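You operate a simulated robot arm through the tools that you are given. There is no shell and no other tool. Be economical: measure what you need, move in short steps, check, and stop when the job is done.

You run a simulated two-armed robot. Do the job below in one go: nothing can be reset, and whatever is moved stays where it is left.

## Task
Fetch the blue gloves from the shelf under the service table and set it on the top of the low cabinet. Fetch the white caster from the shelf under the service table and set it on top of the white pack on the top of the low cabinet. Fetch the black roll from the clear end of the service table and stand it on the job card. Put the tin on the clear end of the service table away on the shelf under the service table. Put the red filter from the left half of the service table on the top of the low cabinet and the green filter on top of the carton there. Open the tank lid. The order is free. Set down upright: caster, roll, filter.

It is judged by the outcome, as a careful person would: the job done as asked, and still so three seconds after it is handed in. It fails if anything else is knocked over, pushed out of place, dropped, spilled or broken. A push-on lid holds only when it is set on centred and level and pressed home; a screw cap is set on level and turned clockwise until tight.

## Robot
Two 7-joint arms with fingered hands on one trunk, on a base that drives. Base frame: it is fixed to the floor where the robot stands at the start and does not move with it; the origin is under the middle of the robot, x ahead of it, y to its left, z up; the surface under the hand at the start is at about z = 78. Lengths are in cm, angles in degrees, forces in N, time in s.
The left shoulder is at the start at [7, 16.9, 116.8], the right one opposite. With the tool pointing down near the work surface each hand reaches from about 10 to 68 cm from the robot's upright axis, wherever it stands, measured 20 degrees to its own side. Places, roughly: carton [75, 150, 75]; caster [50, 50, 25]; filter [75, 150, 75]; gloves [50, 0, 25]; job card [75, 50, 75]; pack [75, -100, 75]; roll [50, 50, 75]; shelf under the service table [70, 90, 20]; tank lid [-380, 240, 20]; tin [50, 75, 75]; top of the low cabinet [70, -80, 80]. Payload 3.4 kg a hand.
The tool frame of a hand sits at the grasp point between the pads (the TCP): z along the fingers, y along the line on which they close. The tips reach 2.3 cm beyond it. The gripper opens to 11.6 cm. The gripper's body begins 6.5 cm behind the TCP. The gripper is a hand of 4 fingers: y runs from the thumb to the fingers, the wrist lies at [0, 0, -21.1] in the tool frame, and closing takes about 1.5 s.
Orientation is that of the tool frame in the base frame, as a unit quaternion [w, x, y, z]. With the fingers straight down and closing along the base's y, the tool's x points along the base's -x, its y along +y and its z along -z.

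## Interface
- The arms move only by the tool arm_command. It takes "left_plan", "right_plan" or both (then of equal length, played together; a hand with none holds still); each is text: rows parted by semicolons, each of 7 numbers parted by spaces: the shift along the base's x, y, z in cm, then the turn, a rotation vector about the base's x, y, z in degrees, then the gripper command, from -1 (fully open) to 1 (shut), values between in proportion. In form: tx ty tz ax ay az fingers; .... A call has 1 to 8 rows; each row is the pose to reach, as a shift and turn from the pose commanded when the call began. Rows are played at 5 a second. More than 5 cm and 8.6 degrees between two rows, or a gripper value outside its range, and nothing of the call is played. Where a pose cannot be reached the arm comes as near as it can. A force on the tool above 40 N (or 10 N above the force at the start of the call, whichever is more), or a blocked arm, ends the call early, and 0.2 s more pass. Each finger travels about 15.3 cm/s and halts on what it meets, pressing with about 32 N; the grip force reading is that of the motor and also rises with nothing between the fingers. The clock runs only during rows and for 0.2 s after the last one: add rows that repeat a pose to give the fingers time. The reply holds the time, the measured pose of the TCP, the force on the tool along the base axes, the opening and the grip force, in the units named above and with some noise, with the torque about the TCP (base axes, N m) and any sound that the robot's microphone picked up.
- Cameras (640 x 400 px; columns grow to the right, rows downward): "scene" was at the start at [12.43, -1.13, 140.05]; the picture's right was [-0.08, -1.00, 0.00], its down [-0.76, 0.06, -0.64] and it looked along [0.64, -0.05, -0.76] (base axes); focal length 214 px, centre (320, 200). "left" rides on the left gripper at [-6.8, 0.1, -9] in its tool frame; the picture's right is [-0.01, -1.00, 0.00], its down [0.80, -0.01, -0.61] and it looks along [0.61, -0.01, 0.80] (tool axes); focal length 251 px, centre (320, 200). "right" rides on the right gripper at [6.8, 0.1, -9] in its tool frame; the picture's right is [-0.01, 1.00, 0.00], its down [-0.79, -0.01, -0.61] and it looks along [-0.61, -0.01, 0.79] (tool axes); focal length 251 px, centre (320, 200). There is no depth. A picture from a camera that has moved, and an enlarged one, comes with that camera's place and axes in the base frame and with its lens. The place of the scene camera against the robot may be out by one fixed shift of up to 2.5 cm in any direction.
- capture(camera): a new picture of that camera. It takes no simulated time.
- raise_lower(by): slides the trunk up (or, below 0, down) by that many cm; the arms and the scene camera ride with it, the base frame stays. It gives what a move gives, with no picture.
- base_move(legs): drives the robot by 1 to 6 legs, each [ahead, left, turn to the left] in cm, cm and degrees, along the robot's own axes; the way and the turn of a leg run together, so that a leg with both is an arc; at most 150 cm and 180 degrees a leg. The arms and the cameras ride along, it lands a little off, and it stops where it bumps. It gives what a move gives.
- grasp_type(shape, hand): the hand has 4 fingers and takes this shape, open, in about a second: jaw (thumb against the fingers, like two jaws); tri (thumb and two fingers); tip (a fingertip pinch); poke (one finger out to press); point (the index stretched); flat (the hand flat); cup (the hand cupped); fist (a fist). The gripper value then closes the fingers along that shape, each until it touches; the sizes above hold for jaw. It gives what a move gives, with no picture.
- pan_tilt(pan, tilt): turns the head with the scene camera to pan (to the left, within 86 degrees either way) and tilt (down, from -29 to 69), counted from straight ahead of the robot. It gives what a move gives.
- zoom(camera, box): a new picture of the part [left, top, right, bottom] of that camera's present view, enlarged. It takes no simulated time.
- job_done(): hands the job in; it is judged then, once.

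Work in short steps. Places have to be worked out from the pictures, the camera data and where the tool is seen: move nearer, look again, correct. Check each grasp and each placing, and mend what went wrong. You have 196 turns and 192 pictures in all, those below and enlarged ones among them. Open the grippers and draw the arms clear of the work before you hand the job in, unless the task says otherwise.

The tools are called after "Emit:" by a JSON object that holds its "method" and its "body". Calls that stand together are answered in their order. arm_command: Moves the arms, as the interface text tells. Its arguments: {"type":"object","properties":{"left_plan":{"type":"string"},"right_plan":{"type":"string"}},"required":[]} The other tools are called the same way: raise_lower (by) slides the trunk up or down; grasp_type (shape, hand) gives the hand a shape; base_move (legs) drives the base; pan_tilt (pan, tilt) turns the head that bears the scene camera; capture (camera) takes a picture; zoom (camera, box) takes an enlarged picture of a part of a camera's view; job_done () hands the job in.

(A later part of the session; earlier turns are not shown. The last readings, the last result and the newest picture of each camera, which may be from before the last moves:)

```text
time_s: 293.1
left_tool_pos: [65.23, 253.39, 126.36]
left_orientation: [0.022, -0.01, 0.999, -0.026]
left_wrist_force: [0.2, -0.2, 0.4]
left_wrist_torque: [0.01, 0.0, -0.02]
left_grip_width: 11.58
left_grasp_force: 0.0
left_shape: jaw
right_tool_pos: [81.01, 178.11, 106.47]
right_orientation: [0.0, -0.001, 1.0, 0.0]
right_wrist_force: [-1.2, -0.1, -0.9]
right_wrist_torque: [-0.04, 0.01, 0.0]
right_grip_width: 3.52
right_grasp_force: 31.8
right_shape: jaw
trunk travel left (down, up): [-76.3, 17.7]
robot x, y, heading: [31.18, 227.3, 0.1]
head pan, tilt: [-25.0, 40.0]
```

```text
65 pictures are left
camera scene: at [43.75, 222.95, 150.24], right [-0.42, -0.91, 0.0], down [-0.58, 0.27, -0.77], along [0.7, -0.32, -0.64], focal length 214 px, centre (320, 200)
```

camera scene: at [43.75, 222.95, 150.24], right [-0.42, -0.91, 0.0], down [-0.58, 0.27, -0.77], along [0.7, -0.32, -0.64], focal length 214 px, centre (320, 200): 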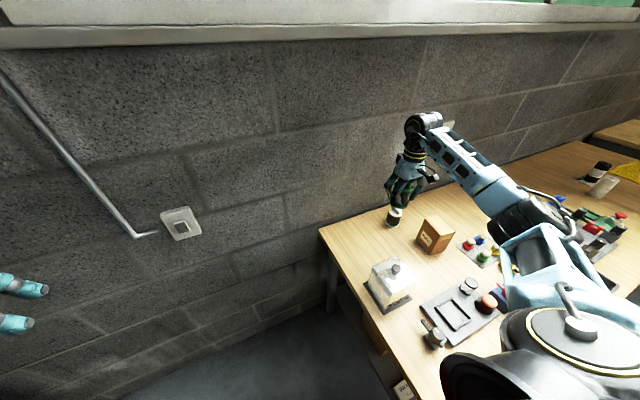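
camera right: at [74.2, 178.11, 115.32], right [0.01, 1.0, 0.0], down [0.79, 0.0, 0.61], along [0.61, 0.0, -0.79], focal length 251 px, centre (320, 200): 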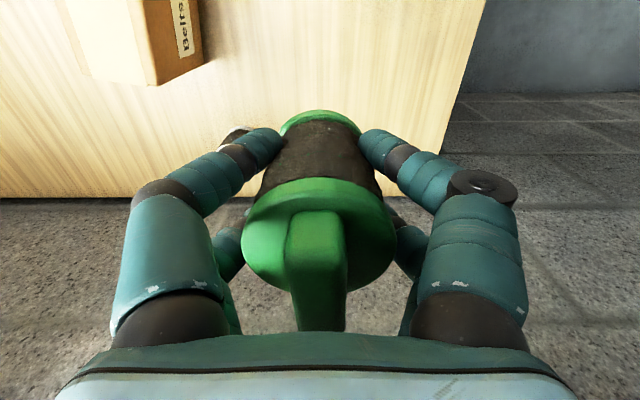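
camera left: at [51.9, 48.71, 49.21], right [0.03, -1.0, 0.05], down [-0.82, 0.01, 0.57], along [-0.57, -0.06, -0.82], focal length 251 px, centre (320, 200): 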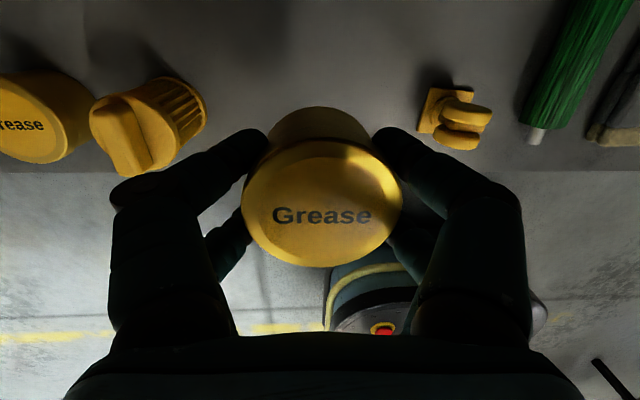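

Green is held upright. I pull the hand back 20 cm, drive ahead 17, then view the carton top.

Emit:
{"method": "arm_command", "body": {"right_plan": "-4.5 0 0 0 0 0 1; -9 0 0 0 0 0 1; -13 0 0 0 0 0 1; -17 0 0 0 0 0 1; -20 0 0 0 0 0 1; -20 0 0 0 0 0 1"}}

Emit:
{"method": "base_move", "body": {"legs": [[17, 0, 0]]}}

Emit:
{"method": "arm_command", "body": {"right_plan": "-2 -4 0 0 0 0 1; -4 -8 0 0 0 0 1; -6 -12 0 0 0 0 1; -8 -15 0 0 0 0 1; -8 -15 0 0 0 0 1"}}

Emit:
{"method": "capture", "body": {"camera": "right"}}

Emit:
{"method": "zoom", "body": {"camera": "scene", "box": [330, 120, 530, 260]}}

```text
time_s: 294.5
left_tool_pos: [65.28, 253.43, 126.37]
left_orientation: [0.023, -0.01, 0.999, -0.025]
left_wrist_force: [0.7, 0.4, 0.5]
left_wrist_torque: [-0.01, 0.0, 0.0]
left_grip_width: 11.57
left_grasp_force: 0.0
left_shape: jaw
right_tool_pos: [61.02, 178.11, 106.51]
right_orientation: [0.0, -0.002, 1.0, 0.0]
right_wrist_force: [0.0, 0.5, -0.6]
right_wrist_torque: [0.02, 0.03, -0.01]
right_grip_width: 3.38
right_grasp_force: 31.9
right_shape: jaw
trunk travel left (down, up): [-76.3, 17.7]
robot x, y, heading: [31.27, 227.49, 0.2]
head pan, tilt: [-25.0, 40.0]
```

```text
time_s: 296.0
left_tool_pos: [81.83, 253.46, 126.47]
left_orientation: [0.024, -0.009, 0.999, -0.026]
left_wrist_force: [-0.4, 0.0, 0.8]
left_wrist_torque: [-0.03, -0.02, -0.02]
left_grip_width: 11.59
left_grasp_force: 0.0
left_shape: jaw
right_tool_pos: [77.58, 178.13, 106.56]
right_orientation: [0.002, -0.001, 1.0, 0.0]
right_wrist_force: [-0.1, -0.2, -1.9]
right_wrist_torque: [0.01, 0.01, -0.01]
right_grip_width: 3.43
right_grasp_force: 31.9
right_shape: jaw
trunk travel left (down, up): [-76.3, 17.7]
robot x, y, heading: [47.84, 227.2, -0.1]
head pan, tilt: [-25.0, 40.0]
```

```text
time_s: 297.2
left_tool_pos: [82.09, 253.44, 126.35]
left_orientation: [0.023, -0.01, 0.999, -0.025]
left_wrist_force: [0.0, -0.3, -0.1]
left_wrist_torque: [-0.01, 0.02, -0.03]
left_grip_width: 11.58
left_grasp_force: 0.1
left_shape: jaw
right_tool_pos: [69.82, 163.37, 106.53]
right_orientation: [0.001, -0.001, 1.0, 0.0]
right_wrist_force: [0.5, -0.2, -0.4]
right_wrist_torque: [0.01, 0.03, 0.02]
right_grip_width: 3.38
right_grasp_force: 31.9
right_shape: jaw
trunk travel left (down, up): [-76.3, 17.7]
robot x, y, heading: [48.26, 227.05, -0.0]
head pan, tilt: [-25.0, 40.0]
```

```text
64 pictures are left
camera right: at [62.98, 163.23, 115.46], right [0.01, 1.0, 0.0], down [0.79, 0.0, 0.61], along [0.61, 0.0, -0.79], focal length 251 px, centre (320, 200)
```

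right: 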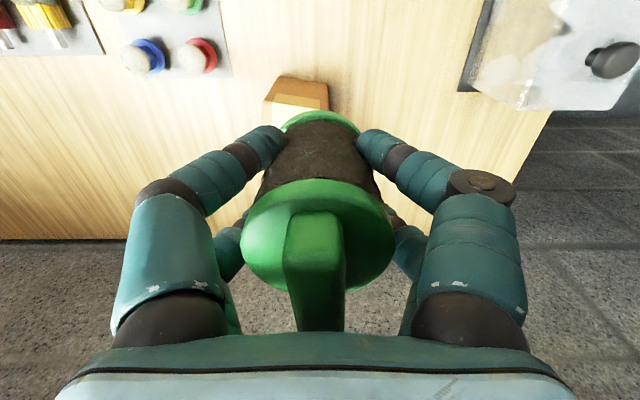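

```text
2.86 times, centred on (430, 190) of scene
camera zoom: at [60.6, 223.04, 150.25], right [-0.42, -0.91, 0.0], down [-0.58, 0.27, -0.77], along [0.7, -0.32, -0.64], focal length 613 px, centre (6, 229)
```

zoom: 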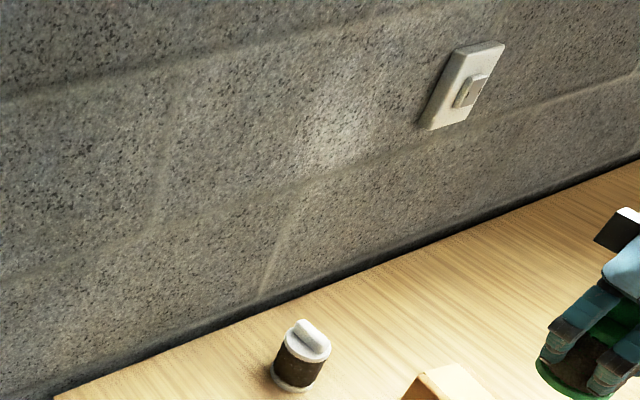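

I pan the head further right to see the carton and filter together.

Emit:
{"method": "pan_tilt", "body": {"pan": -60, "tilt": 42}}

Emit:
{"method": "capture", "body": {"camera": "scene"}}

Emit:
{"method": "zoom", "body": {"camera": "scene", "box": [210, 120, 370, 260]}}

```text
time_s: 298.2
left_tool_pos: [82.07, 253.41, 126.41]
left_orientation: [0.023, -0.01, 0.999, -0.026]
left_wrist_force: [0.0, 0.9, -0.8]
left_wrist_torque: [-0.01, -0.01, 0.0]
left_grip_width: 11.57
left_grasp_force: 0.1
left_shape: jaw
right_tool_pos: [69.9, 163.21, 106.38]
right_orientation: [0.001, -0.002, 1.0, 0.001]
right_wrist_force: [0.7, 0.2, -1.5]
right_wrist_torque: [0.0, -0.03, -0.03]
right_grip_width: 3.4
right_grasp_force: 31.6
right_shape: jaw
trunk travel left (down, up): [-76.3, 17.7]
robot x, y, heading: [48.18, 227.28, 0.2]
head pan, tilt: [-60.0, 42.0]
```

```text
62 pictures are left
camera scene: at [57.11, 219.34, 149.95], right [-0.86, -0.5, 0.0], down [-0.34, 0.58, -0.74], along [0.37, -0.64, -0.67], focal length 214 px, centre (320, 200)
```

scene: 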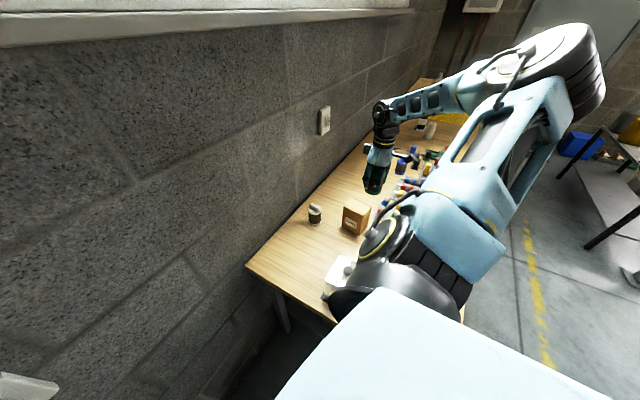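

```text
2.86 times, centred on (290, 190) of scene
camera zoom: at [57.11, 219.34, 149.95], right [-0.86, -0.5, 0.0], down [-0.34, 0.58, -0.74], along [0.37, -0.64, -0.67], focal length 613 px, centre (406, 229)
```

zoom: 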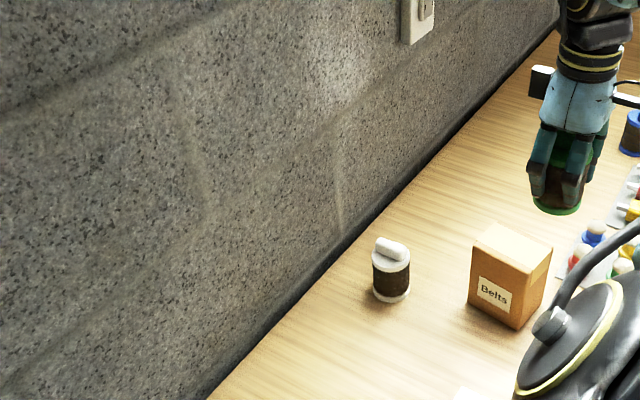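

Using the filter itself as reference, the carton top centre is at TCP about [75.4,159.5], top z≈90.4. I move over it and lower 7 cm.

Emit:
{"method": "arm_command", "body": {"right_plan": "2 -1.3 0 0 0 0 1; 4 -2.6 0 0 0 0 1; 5.6 -3.7 0 0 0 0 1; 5.6 -3.7 0 0 0 0 1"}}

Emit:
{"method": "raise_lower", "body": {"by": -9}}

Emit:
{"method": "zoom", "body": {"camera": "scene", "box": [290, 140, 410, 250]}}

Emit:
{"method": "capture", "body": {"camera": "right"}}

```text
time_s: 299.2
left_tool_pos: [82.1, 253.4, 126.42]
left_orientation: [0.022, -0.01, 0.999, -0.026]
left_wrist_force: [-0.4, 0.4, 0.7]
left_wrist_torque: [-0.02, -0.02, -0.02]
left_grip_width: 11.6
left_grasp_force: 0.0
left_shape: jaw
right_tool_pos: [75.46, 159.63, 106.47]
right_orientation: [0.001, -0.002, 1.0, 0.0]
right_wrist_force: [0.0, -0.9, -1.5]
right_wrist_torque: [0.01, -0.01, 0.01]
right_grip_width: 3.35
right_grasp_force: 32.0
right_shape: jaw
trunk travel left (down, up): [-76.3, 17.7]
robot x, y, heading: [48.19, 227.14, 0.1]
head pan, tilt: [-60.0, 42.0]
```

```text
time_s: 300.4
left_tool_pos: [82.16, 253.43, 117.44]
left_orientation: [0.023, -0.01, 0.999, -0.026]
left_wrist_force: [-0.4, 0.0, 0.7]
left_wrist_torque: [-0.02, -0.01, 0.0]
left_grip_width: 11.6
left_grasp_force: 0.0
left_shape: jaw
right_tool_pos: [75.4, 159.61, 97.53]
right_orientation: [0.001, -0.002, 1.0, 0.0]
right_wrist_force: [0.9, 0.7, -0.7]
right_wrist_torque: [0.02, -0.02, 0.01]
right_grip_width: 3.36
right_grasp_force: 32.5
right_shape: jaw
trunk travel left (down, up): [-67.3, 26.7]
robot x, y, heading: [48.44, 227.36, 0.4]
head pan, tilt: [-60.0, 42.0]
```

```text
3.64 times, centred on (350, 195) of scene
camera zoom: at [57.11, 219.35, 140.95], right [-0.86, -0.5, 0.0], down [-0.34, 0.58, -0.74], along [0.37, -0.64, -0.67], focal length 780 px, centre (211, 218)
```

zoom: 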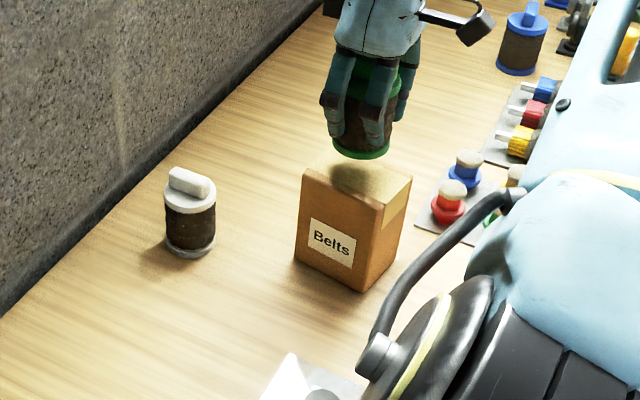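

```text
59 pictures are left
camera right: at [68.63, 159.47, 106.4], right [0.01, 1.0, 0.0], down [0.79, 0.0, 0.61], along [0.61, 0.0, -0.79], focal length 251 px, centre (320, 200)
```

right: 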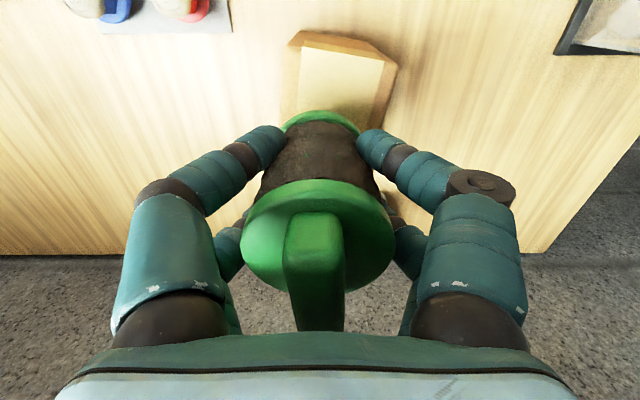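

The estimates agree within a few mm (centre ≈[75.2,159.9]). I nudge and lower in small steps.

Emit:
{"method": "arm_command", "body": {"right_plan": "-0.2 0.3 0 0 0 0 1; -0.2 0.3 0 0 0 0 1"}}

Emit:
{"method": "raise_lower", "body": {"by": -2}}

Emit:
{"method": "raise_lower", "body": {"by": -0.7}}

Emit:
{"method": "zoom", "body": {"camera": "scene", "box": [290, 140, 410, 250]}}

```text
time_s: 301.1
left_tool_pos: [82.23, 253.46, 117.38]
left_orientation: [0.022, -0.01, 0.999, -0.026]
left_wrist_force: [0.1, 0.7, 0.2]
left_wrist_torque: [-0.01, -0.05, 0.0]
left_grip_width: 11.6
left_grasp_force: 0.0
left_shape: jaw
right_tool_pos: [75.35, 159.82, 97.51]
right_orientation: [0.001, -0.002, 1.0, 0.0]
right_wrist_force: [-0.6, 0.8, -1.1]
right_wrist_torque: [0.02, -0.03, -0.01]
right_grip_width: 3.35
right_grasp_force: 31.6
right_shape: jaw
trunk travel left (down, up): [-67.3, 26.7]
robot x, y, heading: [48.27, 227.42, -0.0]
head pan, tilt: [-60.0, 42.0]
```

```text
time_s: 301.7
left_tool_pos: [82.05, 253.45, 115.31]
left_orientation: [0.023, -0.009, 0.999, -0.027]
left_wrist_force: [-1.0, 0.2, 0.1]
left_wrist_torque: [0.0, 0.0, -0.03]
left_grip_width: 11.57
left_grasp_force: 0.0
left_shape: jaw
right_tool_pos: [75.41, 159.84, 95.36]
right_orientation: [0.0, -0.002, 1.0, 0.001]
right_wrist_force: [0.1, 0.8, -0.8]
right_wrist_torque: [-0.03, -0.03, 0.03]
right_grip_width: 3.35
right_grasp_force: 32.3
right_shape: jaw
trunk travel left (down, up): [-65.3, 28.7]
robot x, y, heading: [48.39, 227.31, 0.2]
head pan, tilt: [-60.0, 42.0]
```

```text
time_s: 302.3
left_tool_pos: [82.14, 253.45, 114.64]
left_orientation: [0.023, -0.01, 0.999, -0.026]
left_wrist_force: [0.1, -0.7, -0.5]
left_wrist_torque: [-0.02, 0.01, 0.0]
left_grip_width: 11.61
left_grasp_force: 0.1
left_shape: jaw
right_tool_pos: [75.27, 159.75, 94.76]
right_orientation: [0.001, -0.002, 1.0, 0.0]
right_wrist_force: [-0.7, -0.3, -1.3]
right_wrist_torque: [0.02, 0.01, -0.01]
right_grip_width: 3.35
right_grasp_force: 31.4
right_shape: jaw
trunk travel left (down, up): [-64.6, 29.4]
robot x, y, heading: [48.11, 227.45, 0.5]
head pan, tilt: [-60.0, 42.0]
```

```text
3.64 times, centred on (350, 195) of scene
camera zoom: at [57.12, 219.33, 138.25], right [-0.86, -0.5, 0.0], down [-0.34, 0.58, -0.74], along [0.37, -0.64, -0.67], focal length 780 px, centre (211, 218)
```

zoom: 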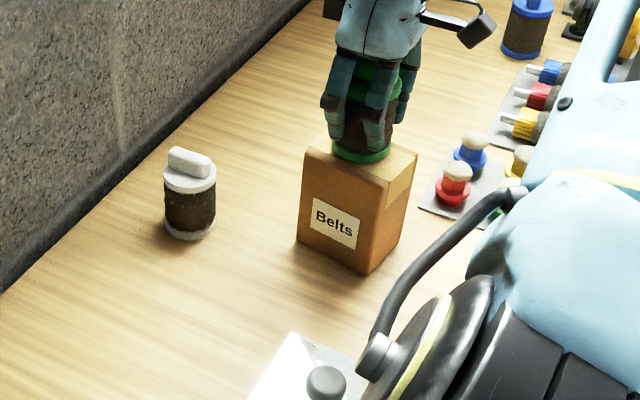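

Close to contact. I check the side margins with the right camera.

Emit:
{"method": "zoom", "body": {"camera": "right", "box": [230, 10, 430, 160]}}

Emit:
{"method": "zoom", "body": {"camera": "scene", "box": [330, 155, 380, 200]}}

```text
2.67 times, centred on (330, 85) of right
camera zoom: at [68.46, 159.78, 103.68], right [0.01, 1.0, 0.0], down [0.79, 0.0, 0.61], along [0.61, 0.0, -0.79], focal length 670 px, centre (293, 507)
```

zoom: 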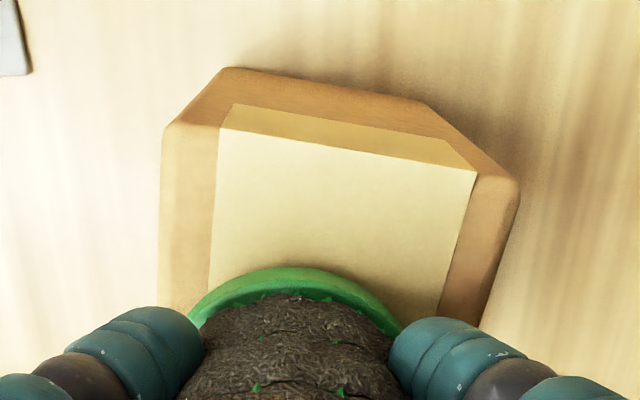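

```text
8.89 times, centred on (355, 178) of scene
camera zoom: at [57.12, 219.33, 138.25], right [-0.86, -0.5, 0.0], down [-0.34, 0.58, -0.74], along [0.37, -0.64, -0.67], focal length 1906 px, centre (9, 400)
```

zoom: 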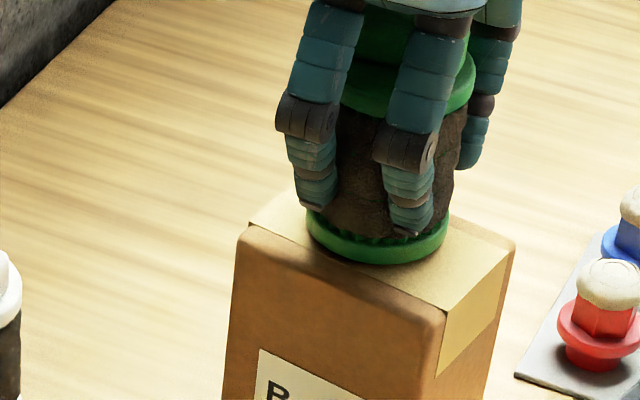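

The filter is about 0.7 cm too far toward −y. I shift +0.7 and lower to contact.

Emit:
{"method": "arm_command", "body": {"right_plan": "-0.1 0.4 0 0 0 0 1; -0.2 0.7 0 0 0 0 1; -0.2 0.7 0 0 0 0 1"}}

Emit:
{"method": "raise_lower", "body": {"by": -0.6}}

Emit:
{"method": "raise_lower", "body": {"by": -0.4}}

```text
time_s: 303.1
left_tool_pos: [82.04, 253.36, 114.78]
left_orientation: [0.022, -0.01, 0.999, -0.026]
left_wrist_force: [0.3, 0.2, 0.4]
left_wrist_torque: [-0.01, 0.04, 0.02]
left_grip_width: 11.59
left_grasp_force: 0.1
left_shape: jaw
right_tool_pos: [75.09, 160.58, 94.79]
right_orientation: [0.0, -0.001, 1.0, 0.0]
right_wrist_force: [0.7, 0.5, -0.3]
right_wrist_torque: [-0.01, 0.01, 0.0]
right_grip_width: 3.36
right_grasp_force: 32.1
right_shape: jaw
trunk travel left (down, up): [-64.6, 29.4]
robot x, y, heading: [48.42, 227.48, 0.4]
head pan, tilt: [-60.0, 42.0]
```

```text
time_s: 303.6
left_tool_pos: [82.08, 253.65, 114.14]
left_orientation: [0.023, -0.01, 0.999, -0.026]
left_wrist_force: [-0.1, -0.2, -0.2]
left_wrist_torque: [-0.02, -0.02, 0.03]
left_grip_width: 11.59
left_grasp_force: 0.0
left_shape: jaw
right_tool_pos: [75.04, 160.6, 94.33]
right_orientation: [0.001, -0.002, 1.0, -0.001]
right_wrist_force: [-0.6, -0.9, 9.6]
right_wrist_torque: [-0.03, -0.1, 0.03]
right_grip_width: 3.38
right_grasp_force: 32.0
right_shape: jaw
trunk travel left (down, up): [-64.0, 30.0]
robot x, y, heading: [48.35, 227.14, 0.4]
head pan, tilt: [-60.0, 42.0]
```

```text
time_s: 304.2
left_tool_pos: [81.97, 253.84, 113.72]
left_orientation: [0.024, -0.01, 0.999, -0.028]
left_wrist_force: [0.6, 0.3, -0.5]
left_wrist_torque: [-0.01, 0.01, 0.0]
left_grip_width: 11.57
left_grasp_force: 0.1
left_shape: jaw
right_tool_pos: [74.99, 160.8, 94.21]
right_orientation: [0.003, -0.001, 1.0, -0.005]
right_wrist_force: [2.4, -7.9, 31.4]
right_wrist_torque: [-0.26, -0.1, 0.01]
right_grip_width: 3.43
right_grasp_force: 32.0
right_shape: jaw
trunk travel left (down, up): [-63.6, 30.4]
robot x, y, heading: [48.08, 227.08, 0.1]
head pan, tilt: [-60.0, 42.0]
```

Contact. I ease off, open gently and check before lifting.

Emit:
{"method": "raise_lower", "body": {"by": 0.5}}

Emit:
{"method": "arm_command", "body": {"right_plan": "0 0 0 0 0 0 0.4; 0 0 0 0 0 0 0.25; 0 0 0 0 0 0 0.1; 0 0 0 0 0 0 -0.1; 0 0 0 0 0 0 -0.4; 0 0 0 0 0 0 -0.7; 0 0 0 0 0 0 -1; 0 0 0 0 0 0 -1"}}

Emit:
{"method": "raise_lower", "body": {"by": 14}}

Emit:
{"method": "zoom", "body": {"camera": "scene", "box": [290, 140, 410, 250]}}

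Emit:
{"method": "capture", "body": {"camera": "right"}}

```text
time_s: 304.7
left_tool_pos: [81.93, 253.61, 114.0]
left_orientation: [0.022, -0.011, 0.999, -0.027]
left_wrist_force: [-0.5, -0.1, 0.2]
left_wrist_torque: [0.02, 0.0, 0.01]
left_grip_width: 11.61
left_grasp_force: 0.0
left_shape: jaw
right_tool_pos: [75.09, 160.76, 94.37]
right_orientation: [0.001, -0.001, 1.0, 0.0]
right_wrist_force: [0.9, -2.4, 10.1]
right_wrist_torque: [-0.23, -0.15, -0.02]
right_grip_width: 3.41
right_grasp_force: 32.0
right_shape: jaw
trunk travel left (down, up): [-64.1, 29.9]
robot x, y, heading: [48.23, 227.13, 0.3]
head pan, tilt: [-60.0, 42.0]
```

```text
time_s: 306.5
left_tool_pos: [82.08, 253.42, 114.32]
left_orientation: [0.022, -0.01, 0.999, -0.026]
left_wrist_force: [0.1, 1.3, 0.4]
left_wrist_torque: [-0.01, -0.01, -0.01]
left_grip_width: 11.6
left_grasp_force: 0.0
left_shape: jaw
right_tool_pos: [75.03, 160.65, 94.34]
right_orientation: [0.001, -0.002, 1.0, 0.001]
right_wrist_force: [-0.3, 0.2, -1.0]
right_wrist_torque: [0.0, -0.01, -0.02]
right_grip_width: 11.57
right_grasp_force: 0.1
right_shape: jaw
trunk travel left (down, up): [-64.1, 29.9]
robot x, y, heading: [48.06, 227.22, 0.1]
head pan, tilt: [-60.0, 42.0]
```

```text
time_s: 308.2
left_tool_pos: [82.13, 253.49, 128.21]
left_orientation: [0.022, -0.01, 0.999, -0.025]
left_wrist_force: [-0.5, 0.5, 0.8]
left_wrist_torque: [0.03, 0.0, 0.01]
left_grip_width: 11.61
left_grasp_force: 0.1
left_shape: jaw
right_tool_pos: [75.1, 160.6, 108.22]
right_orientation: [0.001, -0.001, 1.0, 0.0]
right_wrist_force: [0.6, -0.4, 0.4]
right_wrist_torque: [0.0, 0.01, 0.03]
right_grip_width: 11.6
right_grasp_force: 0.1
right_shape: jaw
trunk travel left (down, up): [-78.1, 15.9]
robot x, y, heading: [48.25, 227.03, 0.1]
head pan, tilt: [-60.0, 42.0]
```

```text
3.64 times, centred on (350, 195) of scene
camera zoom: at [57.12, 219.36, 151.75], right [-0.86, -0.5, 0.0], down [-0.34, 0.58, -0.74], along [0.37, -0.64, -0.67], focal length 780 px, centre (211, 218)
```

zoom: 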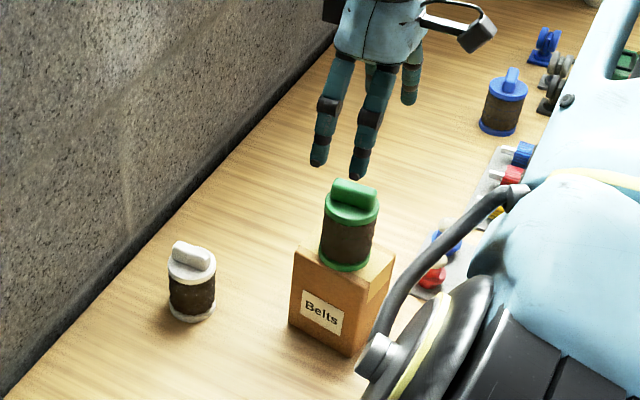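

```text
54 pictures are left
camera right: at [68.24, 160.52, 117.22], right [0.01, 1.0, 0.0], down [0.79, 0.0, 0.61], along [0.61, 0.0, -0.79], focal length 251 px, centre (320, 200)
```

right: 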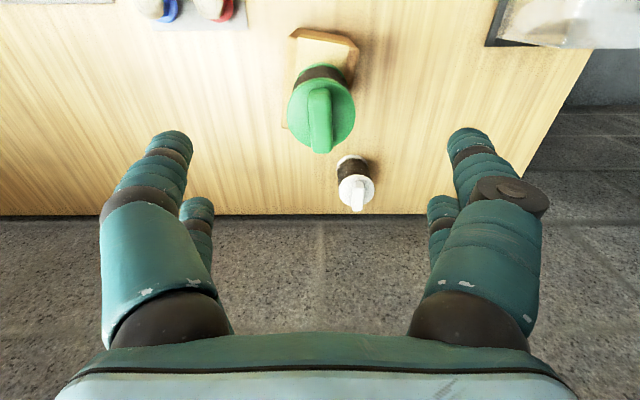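

Green filter stands on the carton. Last is the tank lid: I tuck the right hand, back out, and turn around clockwise to look.

Emit:
{"method": "arm_command", "body": {"right_plan": "0 4.5 0 0 0 0 -1; 0 9 0 0 0 0 -1; 0 13 0 0 0 0 -1; 0 17 0 0 0 0 -1; 0 21 0 0 0 0 -1; 0 25 0 0 0 0 -1; 0 25 0 0 0 0 -1"}}

Emit:
{"method": "base_move", "body": {"legs": [[-95, 0, 0], [0, -30, 0], [0, 0, -90], [0, 0, -90]]}}

Emit:
{"method": "pan_tilt", "body": {"pan": 0, "tilt": 25}}

Emit:
{"method": "capture", "body": {"camera": "scene"}}

```text
time_s: 309.8
left_tool_pos: [82.13, 253.55, 128.2]
left_orientation: [0.022, -0.01, 0.999, -0.026]
left_wrist_force: [0.0, 0.1, 0.3]
left_wrist_torque: [-0.01, -0.02, 0.01]
left_grip_width: 11.57
left_grasp_force: 0.0
left_shape: jaw
right_tool_pos: [75.08, 185.71, 108.32]
right_orientation: [0.001, -0.002, 1.0, 0.0]
right_wrist_force: [0.0, 0.1, -0.4]
right_wrist_torque: [-0.02, 0.0, 0.01]
right_grip_width: 11.58
right_grasp_force: 0.0
right_shape: jaw
trunk travel left (down, up): [-78.1, 15.9]
robot x, y, heading: [48.45, 227.21, 0.2]
head pan, tilt: [-60.0, 42.0]
```

```text
time_s: 324.0
left_tool_pos: [-80.9, 170.9, 128.26]
left_orientation: [-0.026, 0.999, 0.008, -0.021]
left_wrist_force: [-0.2, 0.1, -0.4]
left_wrist_torque: [-0.03, -0.03, 0.0]
left_grip_width: 11.58
left_grasp_force: 0.0
left_shape: jaw
right_tool_pos: [-73.68, 238.68, 108.26]
right_orientation: [0.0, 1.0, -0.001, -0.002]
right_wrist_force: [0.3, -0.8, 0.1]
right_wrist_torque: [0.0, 0.01, 0.0]
right_grip_width: 11.58
right_grasp_force: 0.0
right_shape: jaw
trunk travel left (down, up): [-78.1, 15.9]
robot x, y, heading: [-46.96, 197.16, 180.1]
head pan, tilt: [-60.0, 42.0]
```

```text
time_s: 325.3
left_tool_pos: [-80.9, 170.83, 128.12]
left_orientation: [-0.026, 0.999, 0.007, -0.022]
left_wrist_force: [0.1, -0.5, 0.1]
left_wrist_torque: [0.03, 0.02, -0.04]
left_grip_width: 11.59
left_grasp_force: 0.1
left_shape: jaw
right_tool_pos: [-73.48, 238.69, 108.36]
right_orientation: [0.0, 1.0, -0.002, -0.001]
right_wrist_force: [0.4, 0.4, -0.4]
right_wrist_torque: [0.0, 0.04, 0.04]
right_grip_width: 11.58
right_grasp_force: 0.1
right_shape: jaw
trunk travel left (down, up): [-78.1, 15.9]
robot x, y, heading: [-46.65, 196.93, 179.9]
head pan, tilt: [0.0, 25.0]
```

```text
53 pictures are left
camera scene: at [-61.37, 196.48, 154.38], right [0.0, 1.0, 0.0], down [0.42, 0.0, -0.91], along [-0.91, 0.0, -0.42], focal length 214 px, centre (320, 200)
```

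scene: 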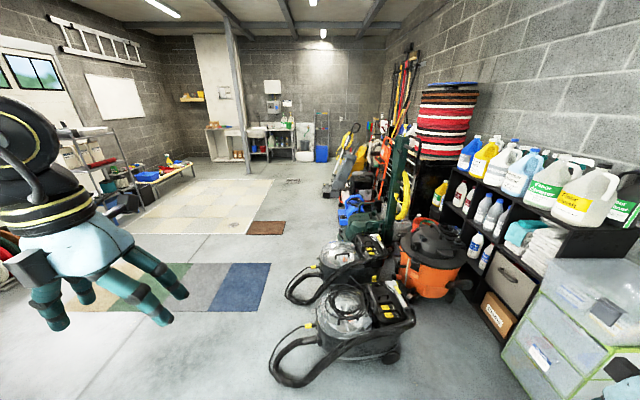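

The lid should be around pixel (347,193). I zoom there.

Emit:
{"method": "zoom", "body": {"camera": "scene", "box": [310, 130, 430, 240]}}

Emit:
{"method": "zoom", "body": {"camera": "scene", "box": [260, 200, 480, 390]}}

```text
3.64 times, centred on (370, 185) of scene
camera zoom: at [-61.37, 196.48, 154.38], right [0.0, 1.0, 0.0], down [0.42, 0.0, -0.91], along [-0.91, 0.0, -0.42], focal length 780 px, centre (138, 254)
```

zoom: 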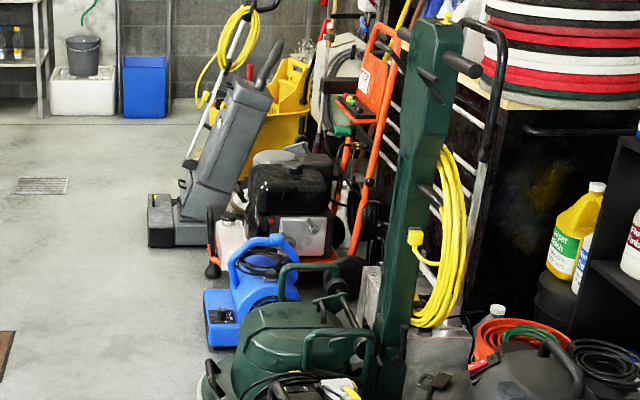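

```text
2.11 times, centred on (370, 295) of scene
camera zoom: at [-61.37, 196.48, 154.38], right [0.0, 1.0, 0.0], down [0.42, 0.0, -0.91], along [-0.91, 0.0, -0.42], focal length 452 px, centre (215, 0)
```

zoom: 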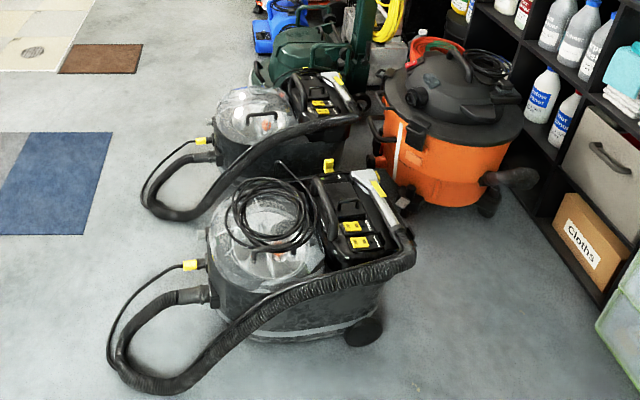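

The path must avoid vacuum hoses reaching to about y 170, so I shift to y≈125 and drive down the room, then look toward the lid.

Emit:
{"method": "base_move", "body": {"legs": [[0, 72, 0], [140, 0, 0], [100, 0, 0]]}}

Emit:
{"method": "pan_tilt", "body": {"pan": -45, "tilt": 35}}

Emit:
{"method": "capture", "body": {"camera": "scene"}}

```text
time_s: 340.6
left_tool_pos: [-320.26, 97.24, 128.27]
left_orientation: [-0.026, 0.999, 0.009, -0.023]
left_wrist_force: [-0.4, 0.7, -0.2]
left_wrist_torque: [0.02, 0.01, -0.02]
left_grip_width: 11.6
left_grasp_force: 0.0
left_shape: jaw
right_tool_pos: [-313.17, 165.15, 108.42]
right_orientation: [-0.001, 1.0, 0.002, -0.002]
right_wrist_force: [-0.5, -0.9, -0.2]
right_wrist_torque: [-0.01, -0.05, 0.01]
right_grip_width: 11.57
right_grasp_force: 0.1
right_shape: jaw
trunk travel left (down, up): [-78.1, 15.9]
robot x, y, heading: [-286.11, 123.45, -179.8]
head pan, tilt: [0.0, 25.0]
```

```text
time_s: 341.7
left_tool_pos: [-320.23, 97.25, 128.18]
left_orientation: [-0.026, 0.999, 0.011, -0.023]
left_wrist_force: [0.4, 0.0, 0.5]
left_wrist_torque: [-0.01, 0.02, -0.02]
left_grip_width: 11.61
left_grasp_force: 0.0
left_shape: jaw
right_tool_pos: [-313.2, 165.16, 108.36]
right_orientation: [-0.001, 1.0, 0.002, -0.001]
right_wrist_force: [-0.6, -0.4, -1.2]
right_wrist_torque: [-0.02, -0.01, 0.02]
right_grip_width: 11.6
right_grasp_force: 0.0
right_shape: jaw
trunk travel left (down, up): [-78.1, 15.9]
robot x, y, heading: [-286.17, 123.97, -179.8]
head pan, tilt: [-45.0, 35.0]
```

```text
50 pictures are left
camera scene: at [-297.87, 129.22, 152.81], right [0.7, 0.71, 0.0], down [0.41, -0.4, -0.82], along [-0.58, 0.58, -0.57], focal length 214 px, centre (320, 200)
```

scene: 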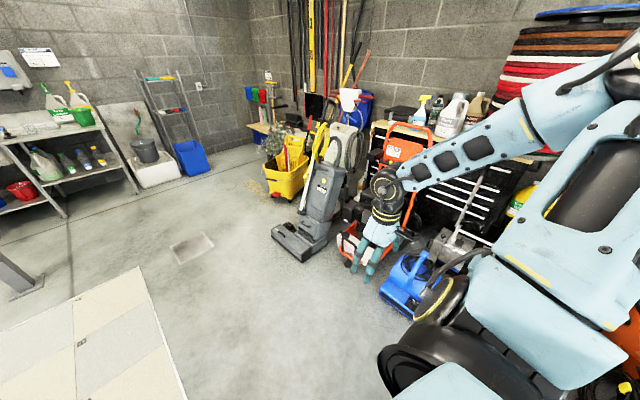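

The right hand hides the spot. I move it aside and zoom.

Emit:
{"method": "arm_command", "body": {"right_plan": "4 -2 3 0 0 0 -1; 8 -4 6 0 0 0 -1; 10 -6 9 0 0 0 -1; 10 -10 12 0 0 0 -1; 10 -14 15 0 0 0 -1; 10 -18 18 0 0 0 -1; 10 -18 20 0 0 0 -1"}}

Emit:
{"method": "pan_tilt", "body": {"pan": -50, "tilt": 40}}

Emit:
{"method": "capture", "body": {"camera": "scene"}}

```text
refused: row 1 steps farther than a row can; nothing moved
```

```text
time_s: 342.4
left_tool_pos: [-320.14, 97.2, 128.14]
left_orientation: [-0.026, 0.999, 0.01, -0.024]
left_wrist_force: [0.4, 0.3, -0.3]
left_wrist_torque: [0.01, 0.01, 0.02]
left_grip_width: 11.6
left_grasp_force: 0.1
left_shape: jaw
right_tool_pos: [-313.15, 165.15, 108.32]
right_orientation: [0.001, 1.0, 0.002, -0.001]
right_wrist_force: [-0.2, -0.2, -0.3]
right_wrist_torque: [0.03, 0.02, -0.01]
right_grip_width: 11.61
right_grasp_force: 0.1
right_shape: jaw
trunk travel left (down, up): [-78.1, 15.9]
robot x, y, heading: [-286.15, 123.56, -179.9]
head pan, tilt: [-50.0, 40.0]
```

```text
49 pictures are left
camera scene: at [-297.12, 129.52, 152.05], right [0.76, 0.65, 0.0], down [0.42, -0.49, -0.77], along [-0.5, 0.58, -0.64], focal length 214 px, centre (320, 200)
```

scene: 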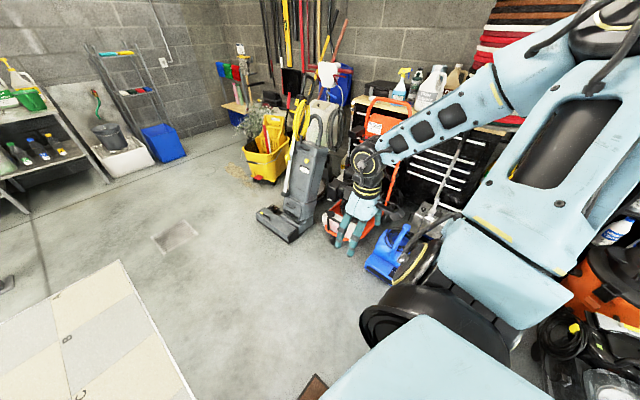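

I drive ahead and turn to face +y toward the machines.

Emit:
{"method": "base_move", "body": {"legs": [[88, 0, 0], [0, 0, -90]]}}

Emit:
{"method": "pan_tilt", "body": {"pan": 0, "tilt": 40}}

Emit:
{"method": "capture", "body": {"camera": "scene"}}

```text
time_s: 350.9
left_tool_pos: [-401.07, 157.3, 128.21]
left_orientation: [-0.034, 0.713, -0.7, 0.002]
left_wrist_force: [-0.8, -0.4, 1.0]
left_wrist_torque: [-0.01, 0.0, -0.01]
left_grip_width: 11.62
left_grasp_force: 0.0
left_shape: jaw
right_tool_pos: [-333.32, 150.03, 108.4]
right_orientation: [0.0, 0.707, -0.707, -0.001]
right_wrist_force: [-0.5, 0.0, 0.0]
right_wrist_torque: [0.0, -0.01, -0.02]
right_grip_width: 11.62
right_grasp_force: 0.1
right_shape: jaw
trunk travel left (down, up): [-78.1, 15.9]
robot x, y, heading: [-374.87, 123.08, 90.1]
head pan, tilt: [-50.0, 40.0]
```

```text
time_s: 352.1
left_tool_pos: [-401.15, 157.28, 128.32]
left_orientation: [-0.034, 0.713, -0.7, 0.002]
left_wrist_force: [-0.4, 0.4, 0.1]
left_wrist_torque: [-0.01, 0.0, 0.01]
left_grip_width: 11.62
left_grasp_force: 0.0
left_shape: jaw
right_tool_pos: [-333.21, 149.94, 108.39]
right_orientation: [0.0, 0.707, -0.707, -0.001]
right_wrist_force: [-1.9, -0.5, -1.3]
right_wrist_torque: [0.0, -0.02, 0.0]
right_grip_width: 11.59
right_grasp_force: 0.1
right_shape: jaw
trunk travel left (down, up): [-78.1, 15.9]
robot x, y, heading: [-375.2, 123.36, 89.9]
head pan, tilt: [0.0, 40.0]
```

```text
48 pictures are left
camera scene: at [-375.19, 136.18, 152.05], right [1.0, 0.0, 0.0], down [0.0, -0.64, -0.77], along [0.0, 0.77, -0.64], focal length 214 px, centre (320, 200)
```

scene: 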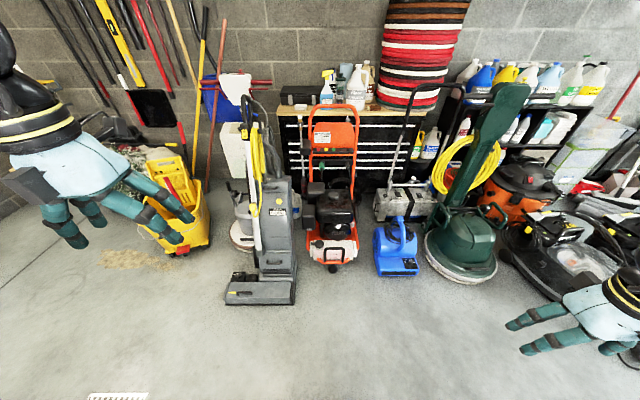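

Emit:
{"method": "zoom", "body": {"camera": "scene", "box": [280, 170, 380, 280]}}

Emit:
{"method": "zoom", "body": {"camera": "scene", "box": [210, 90, 310, 310]}}

```text
3.64 times, centred on (330, 225) of scene
camera zoom: at [-375.19, 136.18, 152.05], right [1.0, 0.0, 0.0], down [0.0, -0.64, -0.77], along [0.0, 0.77, -0.64], focal length 780 px, centre (284, 109)
```

zoom: 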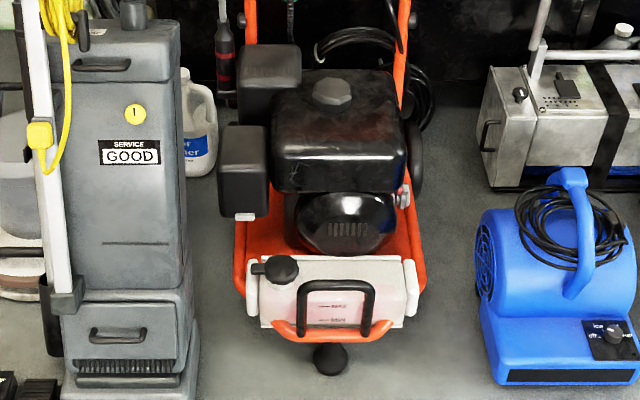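

```text
1.82 times, centred on (260, 200) of scene
camera zoom: at [-375.19, 136.18, 152.05], right [1.0, 0.0, 0.0], down [0.0, -0.64, -0.77], along [0.0, 0.77, -0.64], focal length 390 px, centre (429, 200)
```

zoom: 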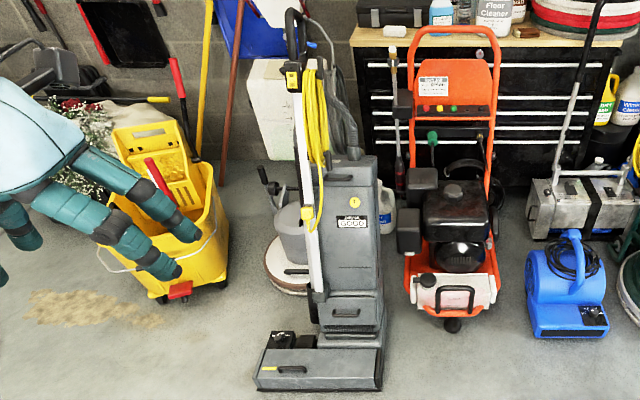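

The tank is the white detergent tank on the orange pressure washer; its black lid is near [-376,242,20]. I raise/tuck the right hand, move to approach with the left arm, and lower for a close look.

Emit:
{"method": "arm_command", "body": {"right_plan": "0 -3 3 0 0 0 -1; 0 -6 6 0 0 0 -1; 0 -8 10 0 0 0 -1; 0 -8 14 0 0 0 -1; 0 -8 18 0 0 0 -1; 0 -8 22 0 0 0 -1; 0 -8 26 0 0 0 -1; 0 -8 26 0 0 0 -1"}}

Emit:
{"method": "base_move", "body": {"legs": [[0, -23, 0], [35, 0, 0]]}}

Emit:
{"method": "raise_lower", "body": {"by": -40}}

Emit:
{"method": "raise_lower", "body": {"by": -25}}

Emit:
{"method": "pan_tilt", "body": {"pan": 25, "tilt": 35}}

Emit:
{"method": "capture", "body": {"camera": "scene"}}

```text
time_s: 353.9
left_tool_pos: [-401.04, 157.31, 128.26]
left_orientation: [-0.034, 0.712, -0.701, 0.002]
left_wrist_force: [0.0, 0.3, -0.8]
left_wrist_torque: [0.0, 0.0, 0.0]
left_grip_width: 11.6
left_grasp_force: 0.0
left_shape: jaw
right_tool_pos: [-333.08, 142.07, 134.29]
right_orientation: [0.0, -0.707, 0.707, 0.002]
right_wrist_force: [0.5, 0.0, 0.3]
right_wrist_torque: [0.04, -0.02, 0.01]
right_grip_width: 11.59
right_grasp_force: 0.1
right_shape: jaw
trunk travel left (down, up): [-78.1, 15.9]
robot x, y, heading: [-375.13, 122.59, 90.1]
head pan, tilt: [0.0, 40.0]
```

```text
time_s: 357.5
left_tool_pos: [-377.79, 192.15, 128.2]
left_orientation: [-0.035, 0.712, -0.701, 0.001]
left_wrist_force: [0.2, -0.5, 0.2]
left_wrist_torque: [0.02, 0.0, -0.03]
left_grip_width: 11.61
left_grasp_force: 0.1
left_shape: jaw
right_tool_pos: [-309.89, 176.67, 134.42]
right_orientation: [0.001, -0.706, 0.708, 0.001]
right_wrist_force: [0.2, 0.1, 0.4]
right_wrist_torque: [0.02, -0.02, 0.03]
right_grip_width: 11.58
right_grasp_force: 0.2
right_shape: jaw
trunk travel left (down, up): [-78.1, 15.9]
robot x, y, heading: [-351.53, 158.26, 89.8]
head pan, tilt: [0.0, 40.0]
```

```text
time_s: 361.3
left_tool_pos: [-377.78, 192.32, 88.18]
left_orientation: [-0.035, 0.712, -0.701, 0.002]
left_wrist_force: [-0.2, 0.4, -0.5]
left_wrist_torque: [0.02, -0.03, 0.03]
left_grip_width: 11.59
left_grasp_force: 0.1
left_shape: jaw
right_tool_pos: [-309.88, 176.88, 94.26]
right_orientation: [0.001, -0.706, 0.708, 0.0]
right_wrist_force: [-0.2, 0.2, -0.1]
right_wrist_torque: [-0.01, -0.01, -0.02]
right_grip_width: 11.59
right_grasp_force: 0.1
right_shape: jaw
trunk travel left (down, up): [-38.1, 55.9]
robot x, y, heading: [-351.46, 158.21, 89.9]
head pan, tilt: [0.0, 40.0]
```

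```text
time_s: 363.9
left_tool_pos: [-377.86, 192.27, 63.27]
left_orientation: [-0.035, 0.712, -0.702, 0.003]
left_wrist_force: [-0.1, -0.6, -0.5]
left_wrist_torque: [0.01, 0.0, -0.03]
left_grip_width: 11.59
left_grasp_force: 0.0
left_shape: jaw
right_tool_pos: [-309.79, 176.99, 69.19]
right_orientation: [0.001, -0.706, 0.708, 0.0]
right_wrist_force: [-0.1, -0.1, -0.4]
right_wrist_torque: [-0.02, -0.02, -0.01]
right_grip_width: 11.62
right_grasp_force: 0.1
right_shape: jaw
trunk travel left (down, up): [-13.1, 80.9]
robot x, y, heading: [-351.79, 158.34, 89.7]
head pan, tilt: [0.0, 40.0]
```

```text
time_s: 364.8
left_tool_pos: [-377.8, 192.33, 63.26]
left_orientation: [-0.034, 0.712, -0.702, 0.002]
left_wrist_force: [-0.6, 0.3, -0.1]
left_wrist_torque: [-0.01, 0.03, -0.05]
left_grip_width: 11.61
left_grasp_force: 0.2
left_shape: jaw
right_tool_pos: [-309.91, 177.05, 69.34]
right_orientation: [0.001, -0.707, 0.708, 0.001]
right_wrist_force: [0.1, 0.0, 0.9]
right_wrist_torque: [0.0, -0.01, -0.02]
right_grip_width: 11.62
right_grasp_force: 0.2
right_shape: jaw
trunk travel left (down, up): [-13.1, 80.9]
robot x, y, heading: [-351.25, 158.53, 89.6]
head pan, tilt: [25.0, 35.0]
```

```text
45 pictures are left
camera scene: at [-355.58, 170.69, 87.8], right [0.91, 0.42, 0.0], down [0.24, -0.52, -0.82], along [-0.34, 0.74, -0.57], focal length 214 px, centre (320, 200)
```

scene: 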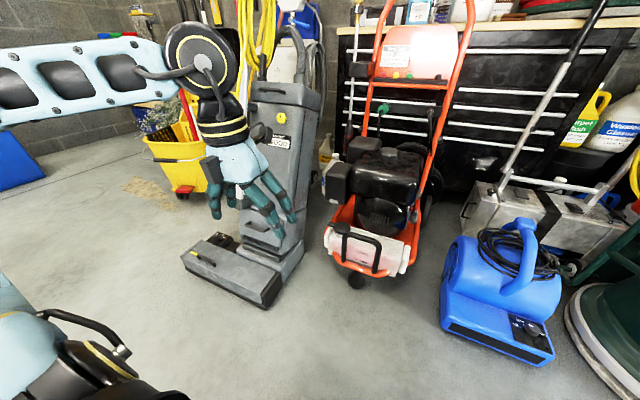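

Emit:
{"method": "zoom", "body": {"camera": "scene", "box": [310, 200, 420, 280]}}

```text
5.00 times, centred on (365, 240) of scene
camera zoom: at [-355.58, 170.69, 87.8], right [0.91, 0.42, 0.0], down [0.24, -0.52, -0.82], along [-0.34, 0.74, -0.57], focal length 1072 px, centre (95, 0)
```

zoom: 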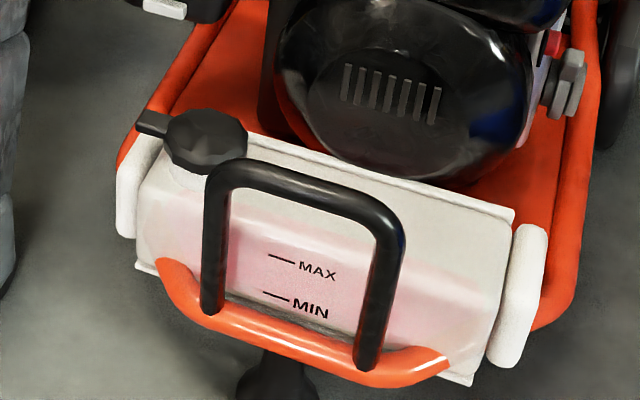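

The lid is a black cap with a tab on its −x side. I rotate the left hand −90° about z while extending it forward, so its pads can pinch the tab along y.

Emit:
{"method": "arm_command", "body": {"left_plan": "0 2.5 0 0 0 -8 -1; 0 5 0 0 0 -16 -1; 0 7.5 0 0 0 -24 -1; 0 10 0 0 0 -32 -1; 0 12.5 0 0 0 -40 -1; 0 15 0 0 0 -48 -1; 0 17.5 0 0 0 -56 -1; 0 20 0 0 0 -64 -1"}}

Emit:
{"method": "arm_command", "body": {"left_plan": "0 0 0 0 0 -8 -1; 0 0 -3 0 0 -16 -1; 0 0 -6 0 0 -24 -1; 0 0 -10 0 0 -27 -1; 0 0 -10 0 0 -27 -1"}}

Emit:
{"method": "capture", "body": {"camera": "left"}}

Emit:
{"method": "capture", "body": {"camera": "scene"}}

```text
time_s: 366.6
left_tool_pos: [-377.84, 212.31, 63.24]
left_orientation: [0.027, -0.231, 0.972, -0.02]
left_wrist_force: [-0.8, -0.3, 0.9]
left_wrist_torque: [0.03, 0.05, -0.03]
left_grip_width: 11.6
left_grasp_force: 0.0
left_shape: jaw
right_tool_pos: [-309.9, 176.98, 69.23]
right_orientation: [0.002, -0.707, 0.708, 0.0]
right_wrist_force: [-0.2, 0.0, -0.2]
right_wrist_torque: [-0.02, 0.0, -0.01]
right_grip_width: 11.57
right_grasp_force: 0.2
right_shape: jaw
trunk travel left (down, up): [-13.1, 80.9]
robot x, y, heading: [-351.47, 158.21, 90.0]
head pan, tilt: [25.0, 35.0]
```

```text
time_s: 367.8
left_tool_pos: [-377.85, 212.32, 53.04]
left_orientation: [0.022, 0.002, 0.999, -0.026]
left_wrist_force: [0.3, 0.2, 0.5]
left_wrist_torque: [0.0, -0.02, 0.02]
left_grip_width: 11.59
left_grasp_force: 0.0
left_shape: jaw
right_tool_pos: [-310.01, 176.86, 69.28]
right_orientation: [0.0, -0.706, 0.708, 0.001]
right_wrist_force: [0.1, -0.4, -0.1]
right_wrist_torque: [0.04, 0.01, 0.02]
right_grip_width: 11.59
right_grasp_force: 0.0
right_shape: jaw
trunk travel left (down, up): [-13.1, 80.9]
robot x, y, heading: [-351.36, 158.13, 89.7]
head pan, tilt: [25.0, 35.0]
```

```text
43 pictures are left
camera left: at [-371.34, 212.86, 62.37], right [0.0, -1.0, 0.05], down [-0.82, 0.03, 0.57], along [-0.57, -0.05, -0.82], focal length 251 px, centre (320, 200)
```

left: 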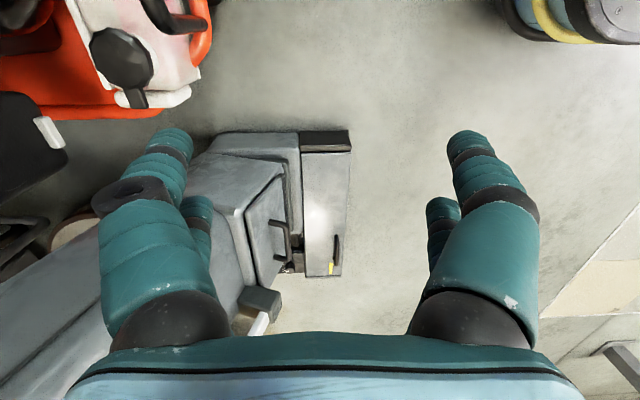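

```text
42 pictures are left
camera scene: at [-355.59, 170.7, 87.8], right [0.91, 0.42, 0.0], down [0.24, -0.52, -0.82], along [-0.34, 0.74, -0.57], focal length 214 px, centre (320, 200)
```

scene: 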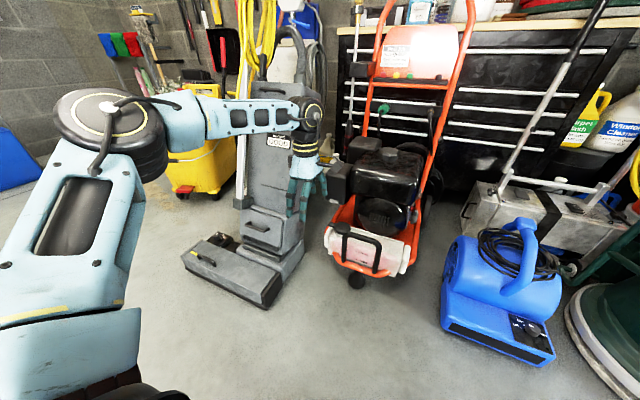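

Good orientation. I zoom the left camera on the lid.

Emit:
{"method": "zoom", "body": {"camera": "left", "box": [60, 0, 240, 120]}}

```text
3.33 times, centred on (150, 60) of left
camera zoom: at [-371.34, 212.86, 62.37], right [0.0, -1.0, 0.05], down [-0.82, 0.03, 0.57], along [-0.57, -0.05, -0.82], focal length 838 px, centre (887, 667)
```

zoom: 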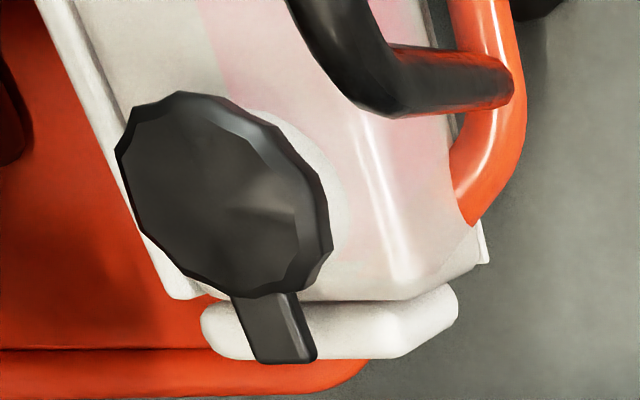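

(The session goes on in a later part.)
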